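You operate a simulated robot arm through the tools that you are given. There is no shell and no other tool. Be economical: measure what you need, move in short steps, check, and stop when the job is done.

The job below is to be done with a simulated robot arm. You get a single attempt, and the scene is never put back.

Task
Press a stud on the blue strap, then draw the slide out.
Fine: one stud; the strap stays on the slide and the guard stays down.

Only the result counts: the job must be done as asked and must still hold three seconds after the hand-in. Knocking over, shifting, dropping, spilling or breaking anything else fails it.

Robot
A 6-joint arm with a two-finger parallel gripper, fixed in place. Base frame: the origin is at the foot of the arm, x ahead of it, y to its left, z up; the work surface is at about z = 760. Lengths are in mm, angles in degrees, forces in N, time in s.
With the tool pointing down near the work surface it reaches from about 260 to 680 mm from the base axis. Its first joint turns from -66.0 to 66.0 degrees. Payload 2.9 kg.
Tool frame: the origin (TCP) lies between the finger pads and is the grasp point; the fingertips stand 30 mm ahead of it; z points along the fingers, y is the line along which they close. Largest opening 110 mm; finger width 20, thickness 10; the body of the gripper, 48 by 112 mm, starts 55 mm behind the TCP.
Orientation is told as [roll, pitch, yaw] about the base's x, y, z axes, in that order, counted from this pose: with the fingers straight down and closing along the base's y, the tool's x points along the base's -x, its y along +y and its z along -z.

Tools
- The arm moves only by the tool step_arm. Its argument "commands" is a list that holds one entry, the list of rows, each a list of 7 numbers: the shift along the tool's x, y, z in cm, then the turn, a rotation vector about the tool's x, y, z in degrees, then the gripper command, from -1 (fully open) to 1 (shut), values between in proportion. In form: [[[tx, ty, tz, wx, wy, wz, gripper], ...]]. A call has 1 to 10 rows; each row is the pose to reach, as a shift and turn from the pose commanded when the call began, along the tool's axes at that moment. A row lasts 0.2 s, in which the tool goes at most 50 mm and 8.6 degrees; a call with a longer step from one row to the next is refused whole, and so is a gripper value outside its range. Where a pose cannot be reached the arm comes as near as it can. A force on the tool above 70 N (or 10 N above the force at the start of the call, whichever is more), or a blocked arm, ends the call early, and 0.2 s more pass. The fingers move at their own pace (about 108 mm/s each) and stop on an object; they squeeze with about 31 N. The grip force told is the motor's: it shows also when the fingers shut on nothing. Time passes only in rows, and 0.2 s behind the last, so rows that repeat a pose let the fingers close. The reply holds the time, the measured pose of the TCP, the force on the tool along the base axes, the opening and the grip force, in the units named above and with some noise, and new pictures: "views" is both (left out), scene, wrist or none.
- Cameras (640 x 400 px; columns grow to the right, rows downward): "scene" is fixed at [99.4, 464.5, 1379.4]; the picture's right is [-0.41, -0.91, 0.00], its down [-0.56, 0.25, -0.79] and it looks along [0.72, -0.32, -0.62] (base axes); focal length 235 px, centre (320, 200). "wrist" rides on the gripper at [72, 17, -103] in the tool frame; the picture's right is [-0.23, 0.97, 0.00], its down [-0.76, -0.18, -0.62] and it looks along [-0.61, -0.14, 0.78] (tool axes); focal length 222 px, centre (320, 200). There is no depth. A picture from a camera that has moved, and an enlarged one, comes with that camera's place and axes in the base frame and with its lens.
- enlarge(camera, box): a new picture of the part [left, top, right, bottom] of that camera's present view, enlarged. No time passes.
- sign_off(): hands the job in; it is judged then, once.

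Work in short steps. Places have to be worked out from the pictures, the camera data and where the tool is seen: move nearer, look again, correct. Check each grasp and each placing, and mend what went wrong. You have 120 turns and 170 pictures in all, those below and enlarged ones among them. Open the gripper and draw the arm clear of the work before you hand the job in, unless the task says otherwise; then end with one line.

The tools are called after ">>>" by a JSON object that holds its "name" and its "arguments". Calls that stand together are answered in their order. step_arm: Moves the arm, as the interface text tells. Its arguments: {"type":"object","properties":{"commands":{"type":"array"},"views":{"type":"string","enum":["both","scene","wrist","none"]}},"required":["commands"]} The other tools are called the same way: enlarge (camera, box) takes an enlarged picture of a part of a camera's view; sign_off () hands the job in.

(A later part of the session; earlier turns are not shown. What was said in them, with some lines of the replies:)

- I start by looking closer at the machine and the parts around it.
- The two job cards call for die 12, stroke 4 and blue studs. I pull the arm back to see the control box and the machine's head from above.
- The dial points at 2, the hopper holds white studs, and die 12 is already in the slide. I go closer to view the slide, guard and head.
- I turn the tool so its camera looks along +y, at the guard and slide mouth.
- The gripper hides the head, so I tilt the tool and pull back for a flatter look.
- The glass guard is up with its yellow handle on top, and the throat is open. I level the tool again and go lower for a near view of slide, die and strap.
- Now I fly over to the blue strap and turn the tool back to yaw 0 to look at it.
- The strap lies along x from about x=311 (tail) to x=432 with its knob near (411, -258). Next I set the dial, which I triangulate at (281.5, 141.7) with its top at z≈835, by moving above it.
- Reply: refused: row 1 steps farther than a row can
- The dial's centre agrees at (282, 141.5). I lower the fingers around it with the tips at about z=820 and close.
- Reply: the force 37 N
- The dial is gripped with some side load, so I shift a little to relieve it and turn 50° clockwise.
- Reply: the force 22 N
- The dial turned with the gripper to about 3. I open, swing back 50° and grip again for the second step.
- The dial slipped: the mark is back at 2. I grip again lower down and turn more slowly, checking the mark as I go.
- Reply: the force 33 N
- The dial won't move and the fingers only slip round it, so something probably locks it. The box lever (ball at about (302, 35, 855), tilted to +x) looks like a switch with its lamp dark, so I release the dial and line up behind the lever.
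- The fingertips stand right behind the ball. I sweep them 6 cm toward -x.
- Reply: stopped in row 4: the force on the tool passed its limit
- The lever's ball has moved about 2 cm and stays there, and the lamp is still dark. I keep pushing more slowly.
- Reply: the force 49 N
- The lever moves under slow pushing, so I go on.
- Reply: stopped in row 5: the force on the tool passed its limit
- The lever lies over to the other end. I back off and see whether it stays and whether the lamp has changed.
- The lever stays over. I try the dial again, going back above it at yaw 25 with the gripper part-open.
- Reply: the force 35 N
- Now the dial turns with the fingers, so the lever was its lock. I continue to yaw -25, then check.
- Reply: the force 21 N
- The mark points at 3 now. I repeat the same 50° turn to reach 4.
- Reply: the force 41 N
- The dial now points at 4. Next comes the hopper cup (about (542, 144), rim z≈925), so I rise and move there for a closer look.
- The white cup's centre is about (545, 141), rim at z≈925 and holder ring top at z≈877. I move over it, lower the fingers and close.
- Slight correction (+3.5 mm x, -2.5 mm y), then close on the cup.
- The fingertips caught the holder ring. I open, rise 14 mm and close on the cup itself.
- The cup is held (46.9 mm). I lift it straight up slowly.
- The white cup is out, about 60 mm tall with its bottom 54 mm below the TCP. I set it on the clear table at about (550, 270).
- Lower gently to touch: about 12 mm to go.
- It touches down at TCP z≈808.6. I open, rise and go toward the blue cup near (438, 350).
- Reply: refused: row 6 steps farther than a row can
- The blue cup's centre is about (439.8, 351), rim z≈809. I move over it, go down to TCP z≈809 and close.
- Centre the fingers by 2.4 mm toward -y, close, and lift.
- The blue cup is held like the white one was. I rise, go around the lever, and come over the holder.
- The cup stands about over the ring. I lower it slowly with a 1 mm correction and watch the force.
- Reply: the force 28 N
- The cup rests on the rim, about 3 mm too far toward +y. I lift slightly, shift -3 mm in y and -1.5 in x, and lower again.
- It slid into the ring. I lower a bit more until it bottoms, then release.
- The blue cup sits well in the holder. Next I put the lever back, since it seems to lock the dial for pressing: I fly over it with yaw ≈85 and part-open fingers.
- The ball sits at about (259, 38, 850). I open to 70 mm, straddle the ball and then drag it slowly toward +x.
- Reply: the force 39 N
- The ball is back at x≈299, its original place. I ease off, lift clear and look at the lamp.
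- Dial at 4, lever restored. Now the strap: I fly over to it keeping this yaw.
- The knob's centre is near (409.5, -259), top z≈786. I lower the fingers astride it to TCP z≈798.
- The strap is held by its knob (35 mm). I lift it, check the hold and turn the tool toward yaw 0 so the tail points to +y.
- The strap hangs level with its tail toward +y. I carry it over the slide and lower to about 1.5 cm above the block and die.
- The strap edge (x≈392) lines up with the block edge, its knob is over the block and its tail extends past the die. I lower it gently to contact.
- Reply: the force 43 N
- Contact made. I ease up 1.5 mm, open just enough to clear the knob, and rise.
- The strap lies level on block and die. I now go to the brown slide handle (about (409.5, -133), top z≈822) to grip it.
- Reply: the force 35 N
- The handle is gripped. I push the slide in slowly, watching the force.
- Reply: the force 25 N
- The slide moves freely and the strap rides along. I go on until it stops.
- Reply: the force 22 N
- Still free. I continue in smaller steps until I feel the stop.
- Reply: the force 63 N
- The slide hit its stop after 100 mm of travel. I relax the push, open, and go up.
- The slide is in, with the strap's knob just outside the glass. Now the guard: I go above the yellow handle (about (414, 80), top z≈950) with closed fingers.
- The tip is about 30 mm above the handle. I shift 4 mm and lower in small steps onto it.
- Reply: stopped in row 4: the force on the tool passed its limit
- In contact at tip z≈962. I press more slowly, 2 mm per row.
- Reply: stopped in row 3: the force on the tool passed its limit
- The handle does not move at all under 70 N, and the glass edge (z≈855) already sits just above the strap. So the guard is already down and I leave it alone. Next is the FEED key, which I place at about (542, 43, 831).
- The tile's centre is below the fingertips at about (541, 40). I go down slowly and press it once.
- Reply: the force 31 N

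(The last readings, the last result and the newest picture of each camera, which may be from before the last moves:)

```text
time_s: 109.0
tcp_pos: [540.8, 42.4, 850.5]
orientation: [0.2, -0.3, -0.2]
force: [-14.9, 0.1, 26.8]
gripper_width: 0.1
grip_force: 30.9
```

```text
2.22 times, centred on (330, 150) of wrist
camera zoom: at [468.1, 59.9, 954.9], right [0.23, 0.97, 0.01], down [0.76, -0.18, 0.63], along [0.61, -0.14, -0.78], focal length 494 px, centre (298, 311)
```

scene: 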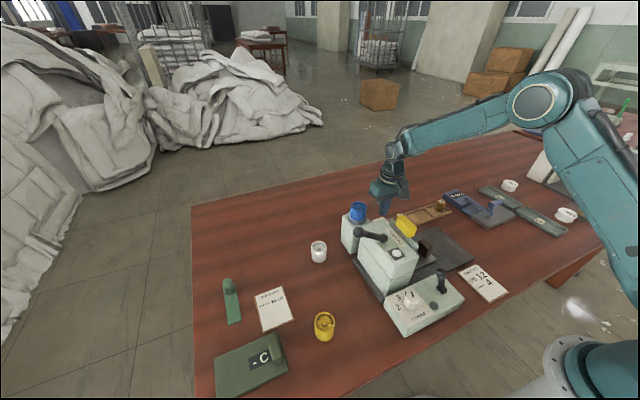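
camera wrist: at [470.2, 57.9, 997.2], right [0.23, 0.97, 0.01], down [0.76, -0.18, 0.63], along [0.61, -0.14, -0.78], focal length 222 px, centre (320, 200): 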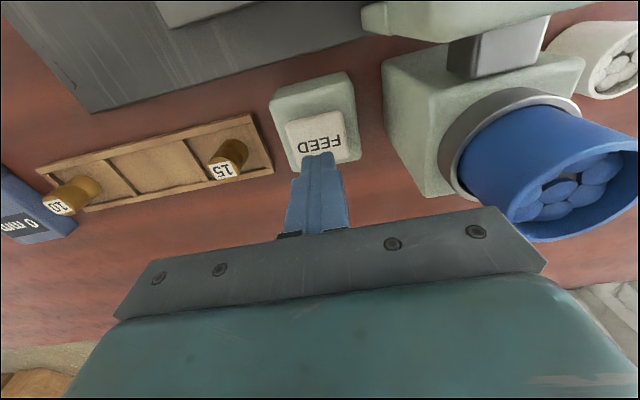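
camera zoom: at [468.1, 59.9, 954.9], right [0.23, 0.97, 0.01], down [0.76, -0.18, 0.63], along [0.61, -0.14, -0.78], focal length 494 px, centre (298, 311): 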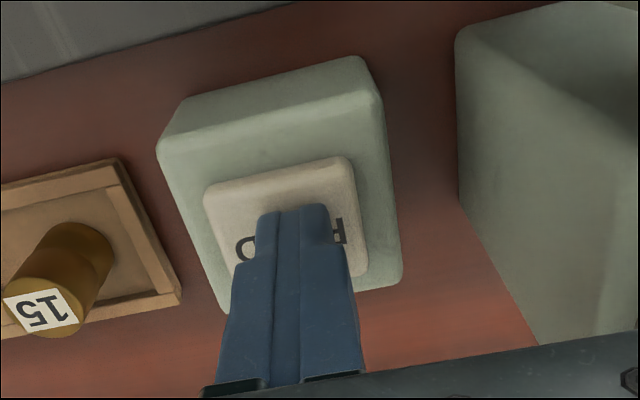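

The key is going down under 27 N. I press on to its stop.

>>> {"name": "step_arm", "arguments": {"commands": [[[0, 0, 0.2, 0, 0, 0, 1], [0, 0, 0.4, 0, 0, 0, 1], [0, 0, 0.5, 0, 0, 0, 1]]], "views": "none"}}

>>> {"name": "enlarge", "arguments": {"camera": "wrist", "box": [220, 60, 440, 240]}}

```text
time_s: 109.8
tcp_pos: [543.3, 44.7, 847.9]
orientation: [0.2, -0.3, -0.1]
force: [-29.6, -3.5, 55.9]
gripper_width: 0.0
grip_force: 31.1
```

```text
2.22 times, centred on (330, 150) of wrist
camera zoom: at [468.7, 60.1, 952.2], right [0.23, 0.97, 0.0], down [0.76, -0.18, 0.63], along [0.61, -0.14, -0.78], focal length 494 px, centre (298, 311)
```

zoom: 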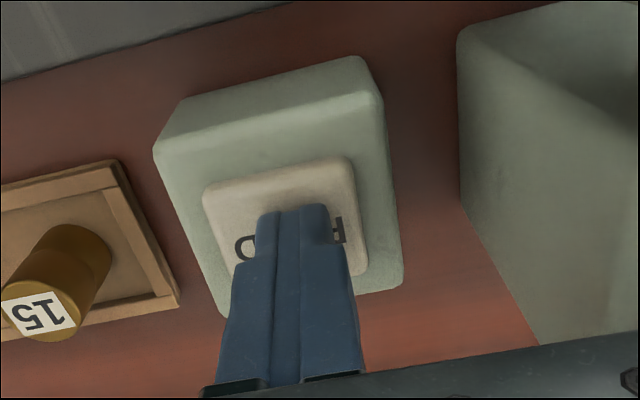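

The key has bottomed out. I release it, rise, and look at the machine for any change.

>>> {"name": "step_arm", "arguments": {"commands": [[[0, 0, -2, 0, 0, 0, 1], [0, 0, -6, 0, 0, 0, 1], [0, 0, -10.5, 0, 0, 0, 1], [0, 0, -15, 0, 0, 0, 1], [0, 0, -19, 0, 0, 0, 1], [0, 0, -19, 0, 0, 0, 1]]], "views": "wrist"}}

>>> {"name": "enlarge", "arguments": {"camera": "scene", "box": [340, 190, 480, 330]}}

>>> {"name": "enlarge", "arguments": {"camera": "wrist", "box": [220, 0, 520, 200]}}

```text
time_s: 111.2
tcp_pos: [538.0, 44.8, 1035.2]
orientation: [0.2, -0.4, -0.1]
force: [0.9, 0.7, -0.5]
gripper_width: 0.0
grip_force: 30.9
camera wrist: at [465.9, 61.7, 1138.9], right [0.23, 0.97, 0.01], down [0.76, -0.18, 0.63], along [0.61, -0.14, -0.78], focal length 222 px, centre (320, 200)
```

wrist: 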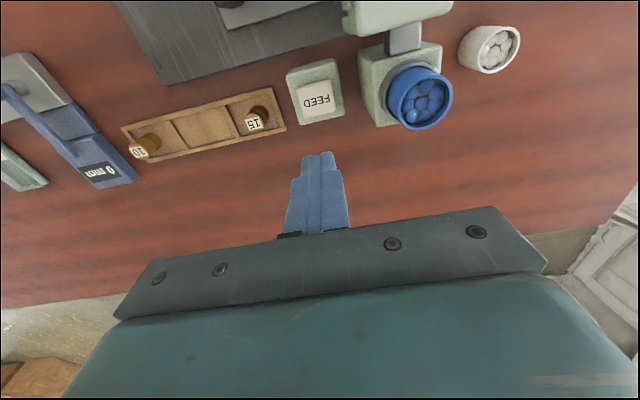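

```text
2.86 times, centred on (410, 260) of scene
camera zoom: at [99.3, 464.5, 1379.4], right [-0.41, -0.91, 0.0], down [-0.56, 0.25, -0.79], along [0.72, -0.32, -0.62], focal length 672 px, centre (63, 29)
```

zoom: 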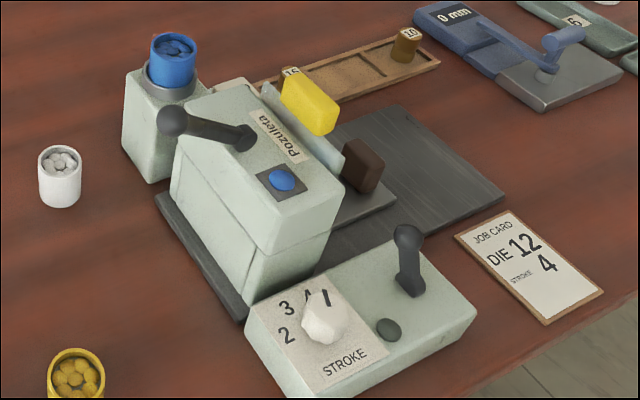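

```text
2.00 times, centred on (370, 100) of wrist
camera zoom: at [465.9, 61.7, 1138.9], right [0.23, 0.97, 0.01], down [0.76, -0.18, 0.63], along [0.61, -0.14, -0.78], focal length 444 px, centre (220, 400)
```

zoom: 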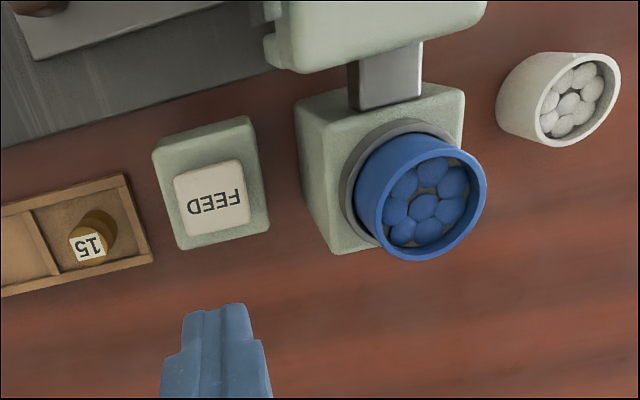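

The window on the head has turned from white to blue, so a blue stud is loaded. Now the press lever: I move over its ball, about (411, 231, 985).

>>> {"name": "step_arm", "arguments": {"commands": [[[0, 2, -2.5, 0, 0, 0, 1], [2, 6, -2.5, 0, 0, 0, 1], [4.5, 9.8, -2.5, 0, 0, 0, 1], [7, 13.5, -2.5, 0, 0, 0, 1], [9.5, 16.5, -2.5, 0, 0, 0, 1], [12.7, 18.7, -2.5, 0, 0, 0, 1], [12.7, 18.7, -2.5, 0, 0, 0, 1]]]}}

>>> {"name": "enlarge", "arguments": {"camera": "scene", "box": [310, 150, 430, 250]}}

>>> {"name": "enlarge", "arguments": {"camera": "wrist", "box": [180, 40, 420, 220]}}

```text
time_s: 112.8
tcp_pos: [410.7, 229.3, 1058.0]
orientation: [0.2, -0.5, 0.0]
force: [0.2, 0.2, -1.2]
gripper_width: 0.4
grip_force: 31.3
camera wrist: at [337.1, 245.9, 1161.8], right [0.23, 0.97, 0.01], down [0.76, -0.18, 0.63], along [0.61, -0.14, -0.78], focal length 222 px, centre (320, 200)
```

scene: 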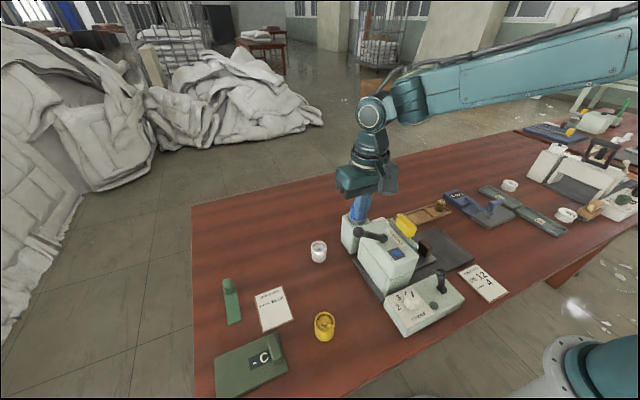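
wrist: 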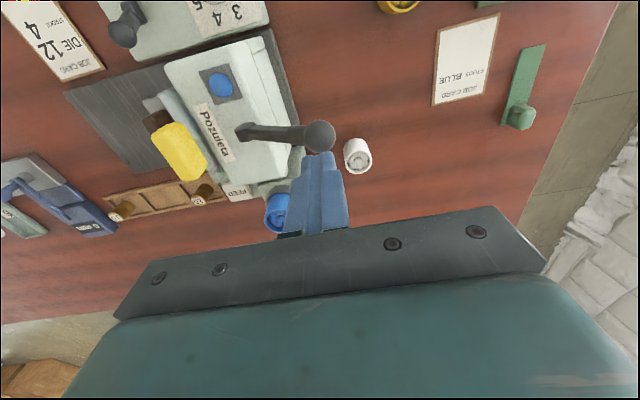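

```text
4.00 times, centred on (370, 200) of scene
camera zoom: at [99.3, 464.5, 1379.4], right [-0.41, -0.91, 0.0], down [-0.56, 0.25, -0.79], along [0.72, -0.32, -0.62], focal length 941 px, centre (120, 200)
```

zoom: 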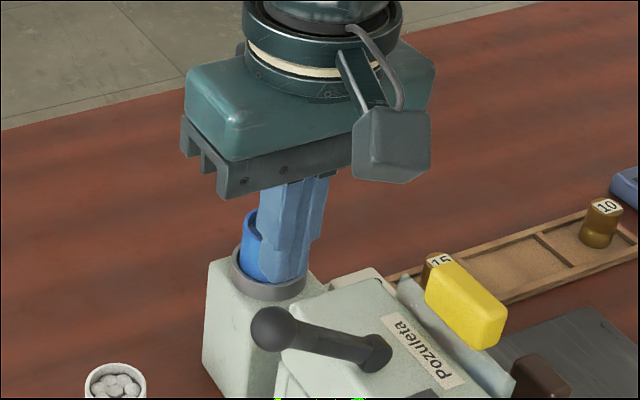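

```text
2.22 times, centred on (300, 130) of wrist
camera zoom: at [337.1, 245.9, 1161.8], right [0.23, 0.97, 0.01], down [0.76, -0.18, 0.63], along [0.61, -0.14, -0.78], focal length 494 px, centre (364, 356)
```

zoom: 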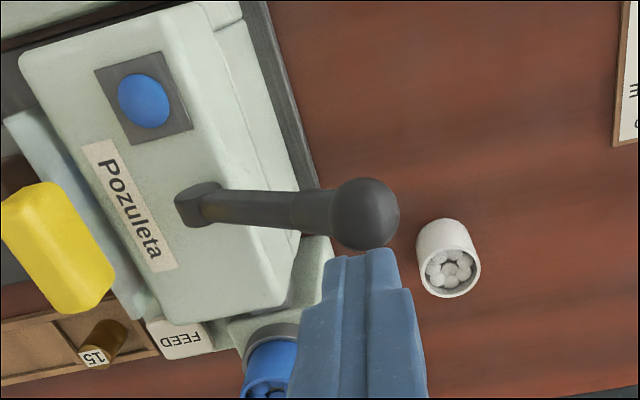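

The ball is under the tip, its top near z≈993. I come down and press it slowly.

>>> {"name": "step_arm", "arguments": {"commands": [[[-0.2, 0.3, 1.5, 0, 0, 0, 1], [-0.2, 0.3, 3.0, 0, 0, 0, 1], [-0.2, 0.3, 3.4, 0, 0, 0, 1], [-0.2, 0.3, 3.7, 0, 0, 0, 1], [-0.2, 0.3, 4.0, 0, 0, 0, 1], [-0.2, 0.3, 4.3, 0, 0, 0, 1], [-0.2, 0.3, 4.6, 0, 0, 0, 1], [-0.2, 0.3, 4.9, 0, 0, 0, 1], [-0.2, 0.3, 5.2, 0, 0, 0, 1], [-0.2, 0.3, 5.5, 0, 0, 0, 1]]], "views": "none"}}

>>> {"name": "enlarge", "arguments": {"camera": "scene", "box": [310, 170, 450, 280]}}

```text
time_s: 115.0
tcp_pos: [416.9, 233.8, 1005.3]
orientation: [0.2, -0.4, -0.1]
force: [-0.8, 0.7, 4.5]
gripper_width: 0.0
grip_force: 31.3
```

```text
3.64 times, centred on (380, 225) of scene
camera zoom: at [99.3, 464.5, 1379.4], right [-0.41, -0.91, 0.0], down [-0.56, 0.25, -0.79], along [0.72, -0.32, -0.62], focal length 855 px, centre (102, 109)
```

zoom: 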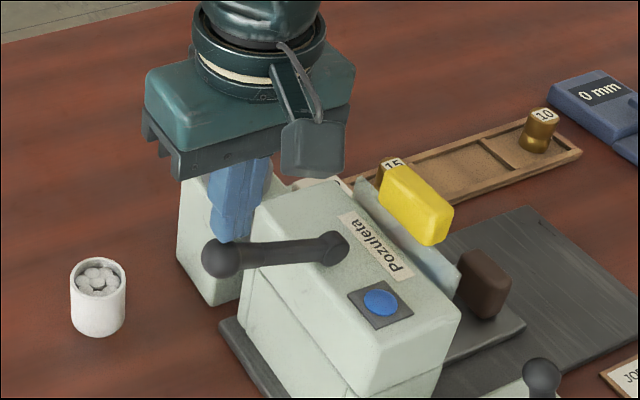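

The lever goes down easily. I keep following it.

>>> {"name": "step_arm", "arguments": {"commands": [[[0.2, 0.2, 0.4, 0, 0, 0, 1], [0.3, 0.4, 0.8, 0, 0, 0, 1], [0.3, 0.5, 1.2, 0, 0, 0, 1], [0.3, 0.6, 1.6, 0, 0, 0, 1], [0.3, 0.6, 2.0, 0, 0, 0, 1], [0.3, 0.6, 2.4, 0, 0, 0, 1], [0.3, 0.6, 2.8, 0, 0, 0, 1], [0.3, 0.6, 3.2, 0, 0, 0, 1]]], "views": "none"}}

>>> {"name": "enlarge", "arguments": {"camera": "scene", "box": [310, 170, 450, 280]}}

```text
time_s: 116.8
tcp_pos: [414.0, 239.5, 970.7]
orientation: [0.2, -0.5, -0.1]
force: [0.3, 3.8, 6.0]
gripper_width: 0.1
grip_force: 31.2
```

```text
3.64 times, centred on (380, 225) of scene
camera zoom: at [99.3, 464.6, 1379.4], right [-0.41, -0.91, 0.0], down [-0.56, 0.25, -0.79], along [0.72, -0.32, -0.62], focal length 855 px, centre (102, 109)
```

zoom: 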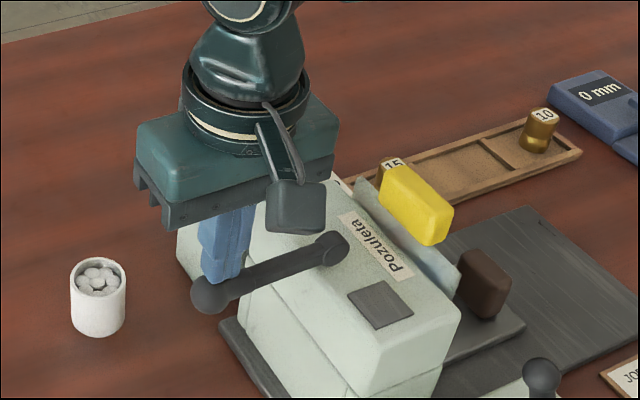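

The window is now empty, so the stud has left it. I follow the lever on to the end of its stroke.

>>> {"name": "step_arm", "arguments": {"commands": [[[0, 0, 0.3, 0, 0, 0, 1], [0, 0, 0.6, 0, 0, 0, 1], [0, 0, 0.9, 0, 0, 0, 1], [0, 0, 1.2, 0, 0, 0, 1], [0, -0.1, 1.5, 0, 0, 0, 1], [0, -0.2, 1.8, 0, 0, 0, 1]]], "views": "none"}}

>>> {"name": "enlarge", "arguments": {"camera": "scene", "box": [310, 170, 490, 330]}}

```text
time_s: 118.1
tcp_pos: [414.0, 238.7, 964.2]
orientation: [0.6, -0.9, 0.1]
force: [-12.6, -3.8, 25.5]
gripper_width: 0.1
grip_force: 31.6
stopped in row 6: the force on the tool passed its limit (the readings are from after the stop); the commanded pose is now the measured one
```

```text
2.50 times, centred on (400, 250) of scene
camera zoom: at [98.7, 464.2, 1379.6], right [-0.41, -0.91, 0.0], down [-0.56, 0.25, -0.79], along [0.72, -0.32, -0.62], focal length 588 px, centre (120, 75)
```

zoom: 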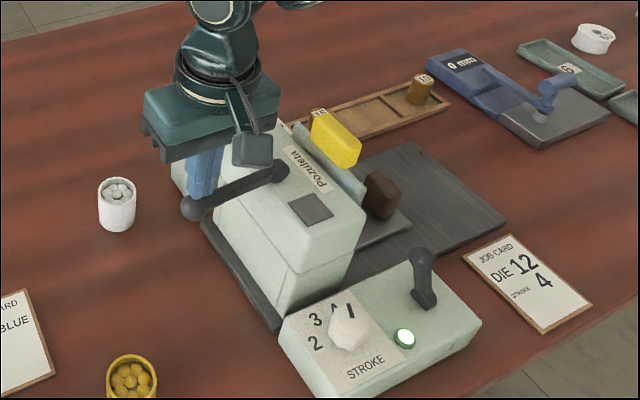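

The lever is at its stop and the box lamp is green, so the press is done. I rise and see whether the lever returns by itself.

>>> {"name": "step_arm", "arguments": {"commands": [[[0, 0, -1, 0, 0, 0, 1], [0, 0, -3, 0, 0, 0, 1], [0, 0, -6, 0, 0, 0, 1], [0, 0, -10, 0, 0, 0, 1], [0, 0, -12, 0, 0, 0, 1], [0, 0, -12, 0, 0, 0, 1]]], "views": "none"}}

>>> {"name": "enlarge", "arguments": {"camera": "scene", "box": [310, 170, 490, 330]}}

```text
time_s: 119.5
tcp_pos: [412.3, 240.3, 1084.3]
orientation: [0.6, -0.9, 0.1]
force: [-0.2, -0.1, 0.1]
gripper_width: 0.4
grip_force: 30.8
```

```text
2.50 times, centred on (400, 250) of scene
camera zoom: at [99.4, 464.5, 1379.4], right [-0.41, -0.91, 0.0], down [-0.56, 0.25, -0.79], along [0.72, -0.32, -0.62], focal length 588 px, centre (120, 75)
```

zoom: 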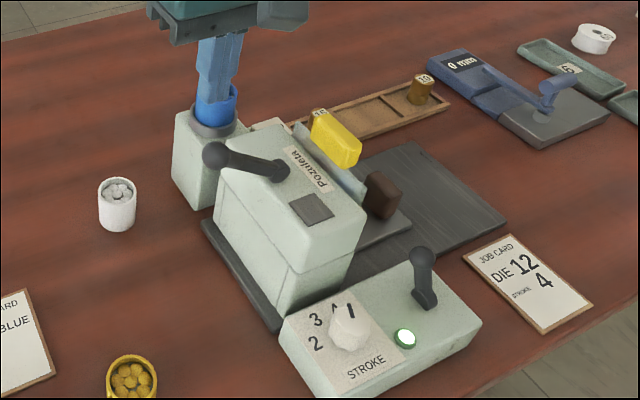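

The lever sprang back and the lamp stays green. Now I go to the slide handle at (409, -31) to draw the slide out.

>>> {"name": "step_arm", "arguments": {"commands": [[[0, -4.5, 0, 0, 0, 0, 0.05], [0, -9, 0, 0, 0, 0, 0.05], [0, -13.5, 0, 0, 0, 0, 0.05], [0, -18, 0, 0, 0, 0, 0.05], [0.1, -22.5, 0, 0, 0, 0, 0.05], [0.2, -27, 0, 0, 0, 0, 0.05], [0.2, -27.1, 4.5, 0, 0, 0, 0.05], [0.2, -27.1, 9, 0, 0, 0, 0.05], [0.2, -27.1, 13.5, 0, 0, 0, 0.05], [0.2, -27.1, 18, 0, 0, 0, 0.05]]], "views": "wrist"}}

```text
time_s: 121.7
tcp_pos: [413.7, -29.7, 894.7]
orientation: [0.6, -0.8, 0.2]
force: [-0.2, -0.1, 0.0]
gripper_width: 52.3
grip_force: 0.0
camera wrist: at [338.5, -13.4, 997.8], right [0.23, 0.97, 0.01], down [0.75, -0.18, 0.63], along [0.62, -0.13, -0.77], focal length 222 px, centre (320, 200)
```

wrist: 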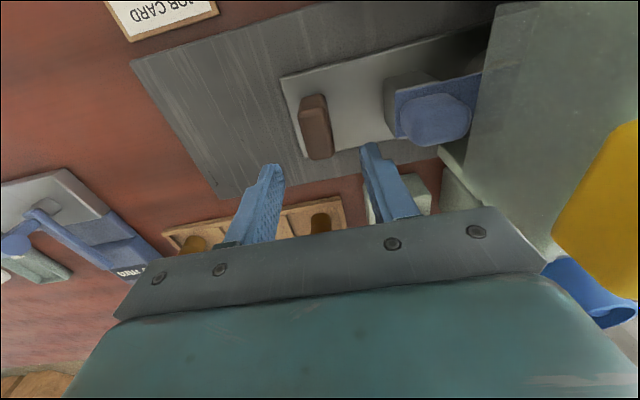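

>>> {"name": "step_arm", "arguments": {"commands": [[[0.3, -0.1, 3, 0, 0, 0, 0.05], [0.3, -0.1, 5.5, 0, 0, 0, 0.05], [0.3, -0.1, 6.6, 0, 0, 0, 0.05], [0.3, -0.1, 6.6, 0, 0, 0, 0.05], [0.3, -0.1, 6.6, 0, 0, 0, 1], [0.3, -0.1, 6.6, 0, 0, 0, 1], [0.3, -0.1, 6.6, 0, 0, 0, 1]]], "views": "wrist"}}

```text
time_s: 123.3
tcp_pos: [412.4, -31.1, 832.7]
orientation: [0.4, -0.9, 0.1]
force: [0.4, 2.4, -4.8]
gripper_width: 24.1
grip_force: 45.4
camera wrist: at [337.8, -15.2, 935.3], right [0.23, 0.97, 0.01], down [0.75, -0.18, 0.63], along [0.62, -0.13, -0.77], focal length 222 px, centre (320, 200)
```

wrist: 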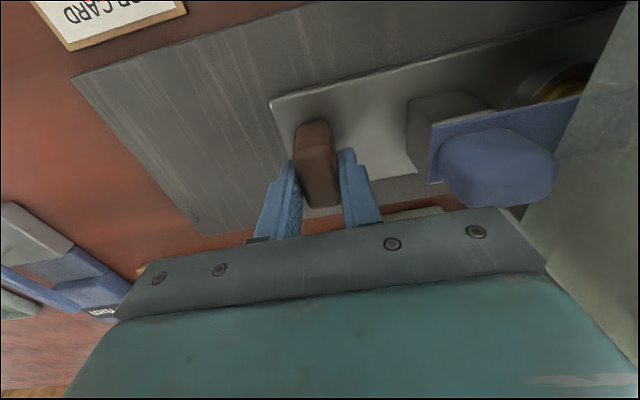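

The handle is gripped. I draw the slide out slowly, watching the strap.

>>> {"name": "step_arm", "arguments": {"commands": [[[0, -0.3, 0, 0, 0, 0, 1], [0, -0.8, 0, 0, 0, 0, 1], [0, -1.3, 0, 0, 0, 0, 1], [0, -1.8, 0, 0, 0, 0, 1], [0, -2.3, 0, 0, 0, 0, 1], [0, -2.8, 0, 0, 0, 0, 1], [0, -3.3, 0, 0, 0, 0, 1], [0, -3.8, 0, 0, 0, 0, 1], [0, -4.3, 0, 0, 0, 0, 1], [0, -4.8, 0, 0, 0, 0, 1]]], "views": "wrist"}}

>>> {"name": "enlarge", "arguments": {"camera": "scene", "box": [360, 190, 480, 290]}}

```text
time_s: 125.5
tcp_pos: [411.2, -79.9, 832.8]
orientation: [0.5, -0.8, 0.1]
force: [-6.2, 1.9, -2.6]
gripper_width: 23.9
grip_force: 44.8
camera wrist: at [338.1, -64.0, 935.6], right [0.23, 0.97, 0.01], down [0.75, -0.18, 0.63], along [0.62, -0.13, -0.78], focal length 222 px, centre (320, 200)
```

wrist: 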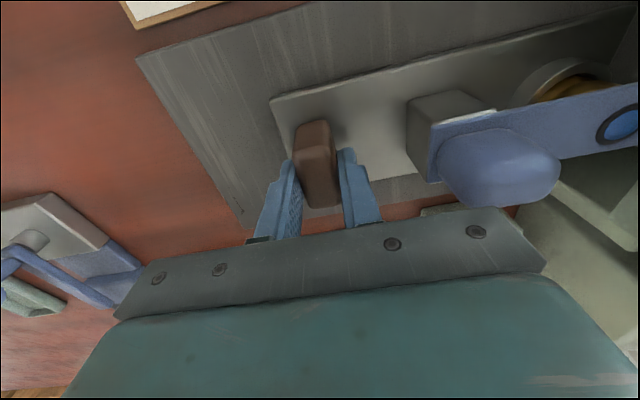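

```text
4.00 times, centred on (420, 240) of scene
camera zoom: at [99.3, 464.6, 1379.4], right [-0.41, -0.91, 0.0], down [-0.56, 0.25, -0.79], along [0.72, -0.32, -0.62], focal length 941 px, centre (-80, 40)
```

zoom: 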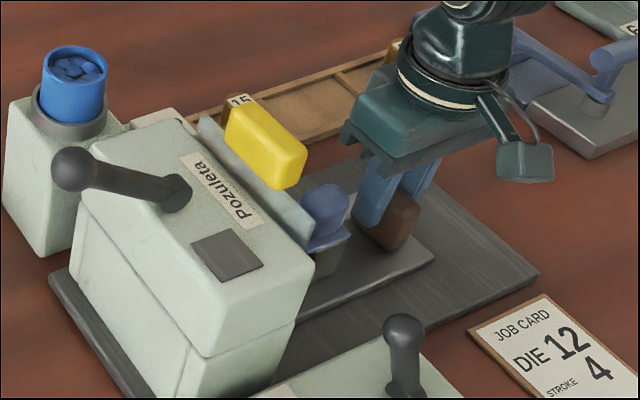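

The strap rides out with a blue stud visible on it. I finish the draw.

>>> {"name": "step_arm", "arguments": {"commands": [[[0, -0.5, 0, 0, 0, 0, 1], [0, -1, 0, 0, 0, 0, 1], [0, -1.5, 0, 0, 0, 0, 1], [0, -2, 0, 0, 0, 0, 1], [0, -2.5, 0, 0, 0, 0, 1], [0, -3, 0, 0, 0, 0, 1], [0, -3.5, 0, 0, 0, 0, 1], [0, -4, 0, 0, 0, 0, 1], [0, -4.5, 0, 0, 0, 0, 1], [0, -5.0, 0, 0, 0, 0, 1]]], "views": "wrist"}}

```text
time_s: 127.7
tcp_pos: [411.3, -130.5, 831.1]
orientation: [0.4, -0.9, 0.0]
force: [-16.6, 0.3, 19.3]
gripper_width: 23.7
grip_force: 45.4
camera wrist: at [338.0, -113.6, 934.9], right [0.23, 0.97, 0.01], down [0.75, -0.18, 0.63], along [0.62, -0.13, -0.77], focal length 222 px, centre (320, 200)
```

wrist: 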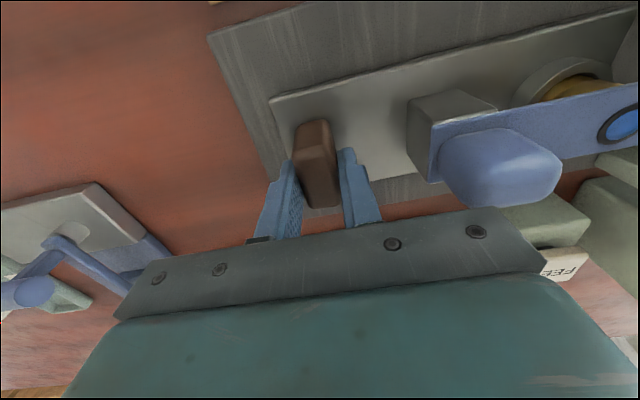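

It is back at its starting place. I give a last small pull to the stop, then release gently and go up.

>>> {"name": "step_arm", "arguments": {"commands": [[[0, -0.2, 0, 0, 0, 0, 1], [0, -0.4, 0, 0, 0, 0, 1], [0, -0.4, 0, 0, 0, 0, 1]]], "views": "none"}}

>>> {"name": "step_arm", "arguments": {"commands": [[[0, 0.3, 0, 0, 0, 0, 1], [0, 0.3, 0, 0, 0, 0, 0.3], [0, 0.3, 0, 0, 0, 0, 0.05], [0, 0.3, 0, 0, 0, 0, 0.05], [0, 0.3, -2, 0, 0, 0, 0.05], [0, 0.3, -6, 0, 0, 0, 0.05], [0, 0.3, -10, 0, 0, 0, 0.05], [0, -3, -14, 0, 0, 0, 0.05], [0, -5, -17, 0, 0, 0, -0.5], [0, -5, -17, 0, 0, 0, -1]]]}}

>>> {"name": "enlarge", "arguments": {"camera": "wrist", "box": [260, 0, 560, 200]}}

>>> {"name": "enlarge", "arguments": {"camera": "scene", "box": [320, 180, 500, 330]}}

```text
time_s: 128.5
tcp_pos: [412.9, -129.1, 831.5]
orientation: [0.9, -0.8, 0.2]
force: [-16.1, 23.7, 24.9]
gripper_width: 24.3
grip_force: 45.0
```

```text
refused: row 8 steps farther than a row can; nothing moved
```

```text
2.00 times, centred on (410, 100) of wrist
camera zoom: at [338.3, -115.4, 935.1], right [0.22, 0.97, 0.02], down [0.75, -0.18, 0.63], along [0.62, -0.13, -0.78], focal length 444 px, centre (140, 400)
```

zoom: 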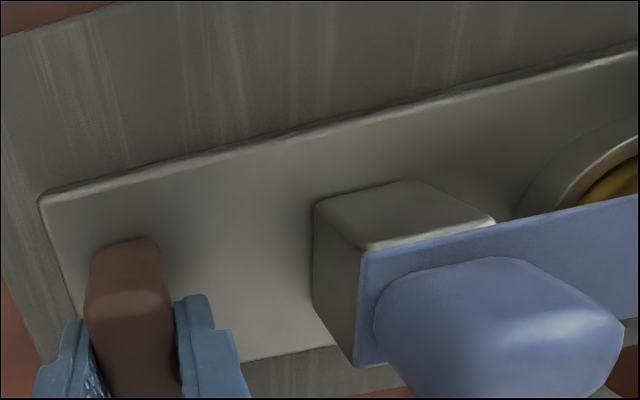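

```text
2.67 times, centred on (410, 255) of scene
camera zoom: at [98.6, 465.2, 1379.3], right [-0.41, -0.91, 0.0], down [-0.56, 0.25, -0.79], along [0.72, -0.32, -0.62], focal length 627 px, centre (80, 53)
```

zoom: 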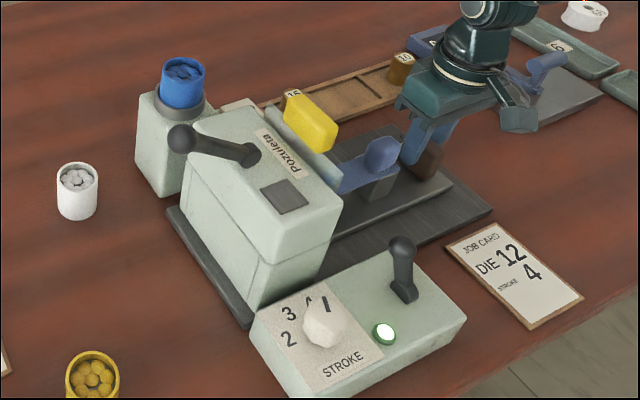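

The slide is at its outer stop. I release the handle and rise clear.

>>> {"name": "step_arm", "arguments": {"commands": [[[0, 0.3, 0, 0, 0, 0, 1], [0, 0.3, 0, 0, 0, 0, 0.3], [0, 0.3, 0, 0, 0, 0, 0.05], [0, 0.3, 0, 0, 0, 0, 0.05], [0, 0.3, -2, 0, 0, 0, 0.05], [0, 0.3, -6, 0, 0, 0, 0.05], [0, 0.3, -10, 0, 0, 0, 0.05], [0, -2, -13.5, 0, 0, 0, 0.05], [0, -4, -17, 0, 0, 0, -0.5], [0, -4, -17, 0, 0, 0, -1]]]}}

>>> {"name": "enlarge", "arguments": {"camera": "wrist", "box": [260, 0, 560, 200]}}

>>> {"name": "enlarge", "arguments": {"camera": "scene", "box": [320, 180, 500, 330]}}

```text
time_s: 130.7
tcp_pos: [409.2, -175.1, 999.5]
orientation: [0.6, -1.0, 0.1]
force: [0.2, -0.7, 0.3]
gripper_width: 110.0
grip_force: 0.0
camera wrist: at [335.5, -158.7, 1103.2], right [0.23, 0.97, 0.01], down [0.75, -0.18, 0.63], along [0.62, -0.13, -0.77], focal length 222 px, centre (320, 200)
```

scene: 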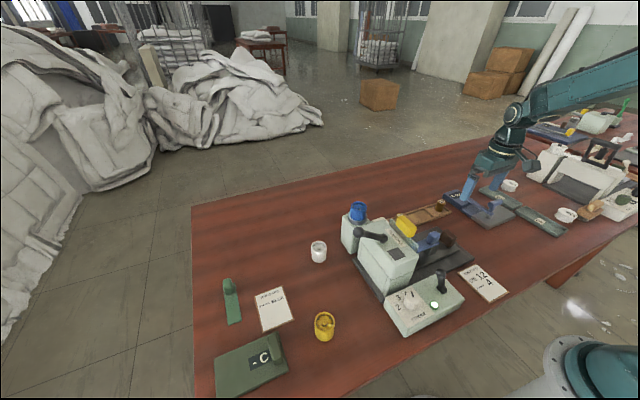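
wrist: 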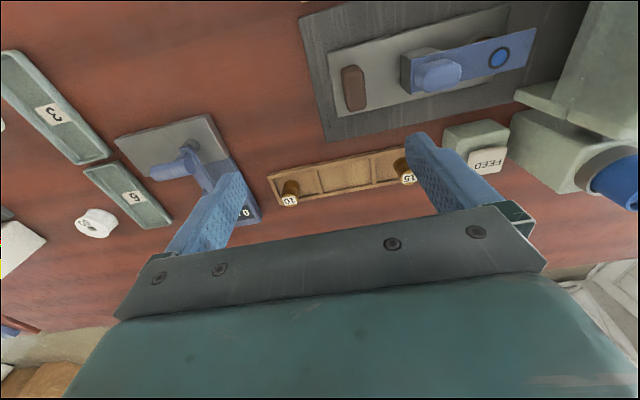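

```text
2.00 times, centred on (410, 100) of wrist
camera zoom: at [335.5, -158.7, 1103.2], right [0.23, 0.97, 0.01], down [0.75, -0.18, 0.63], along [0.62, -0.13, -0.77], focal length 444 px, centre (140, 400)
```

zoom: 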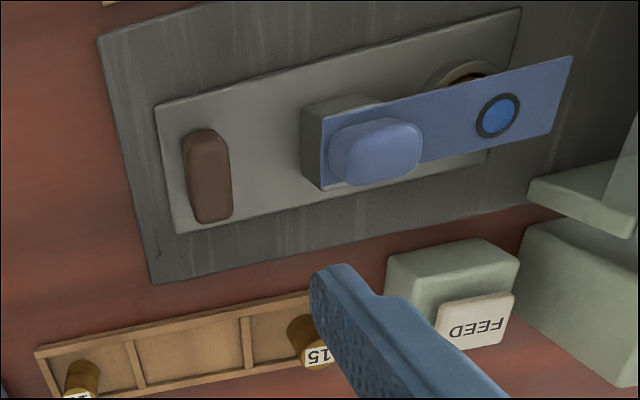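

```text
2.67 times, centred on (410, 255) of scene
camera zoom: at [99.4, 464.5, 1379.4], right [-0.41, -0.91, 0.0], down [-0.56, 0.25, -0.79], along [0.72, -0.32, -0.62], focal length 627 px, centre (80, 53)
```

zoom: 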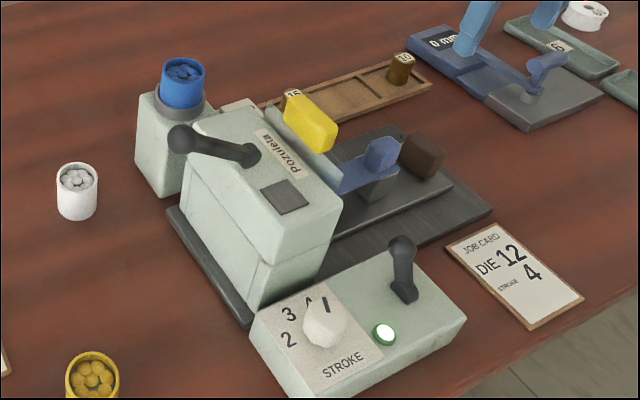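

The strap lies on the drawn-out slide with one blue stud set in it. The guard is unmoved, the lamp is green, and the gripper is open and clear, so I hand in.

>>> {"name": "sign_off", "arguments": {}}

```text
The job is handed in.
```

I pressed one blue stud into the blue strap and drew the slide out to its stop; the strap is still on the slide, the guard is still down, and the white stud cup I took out of the holder now stands on the table.
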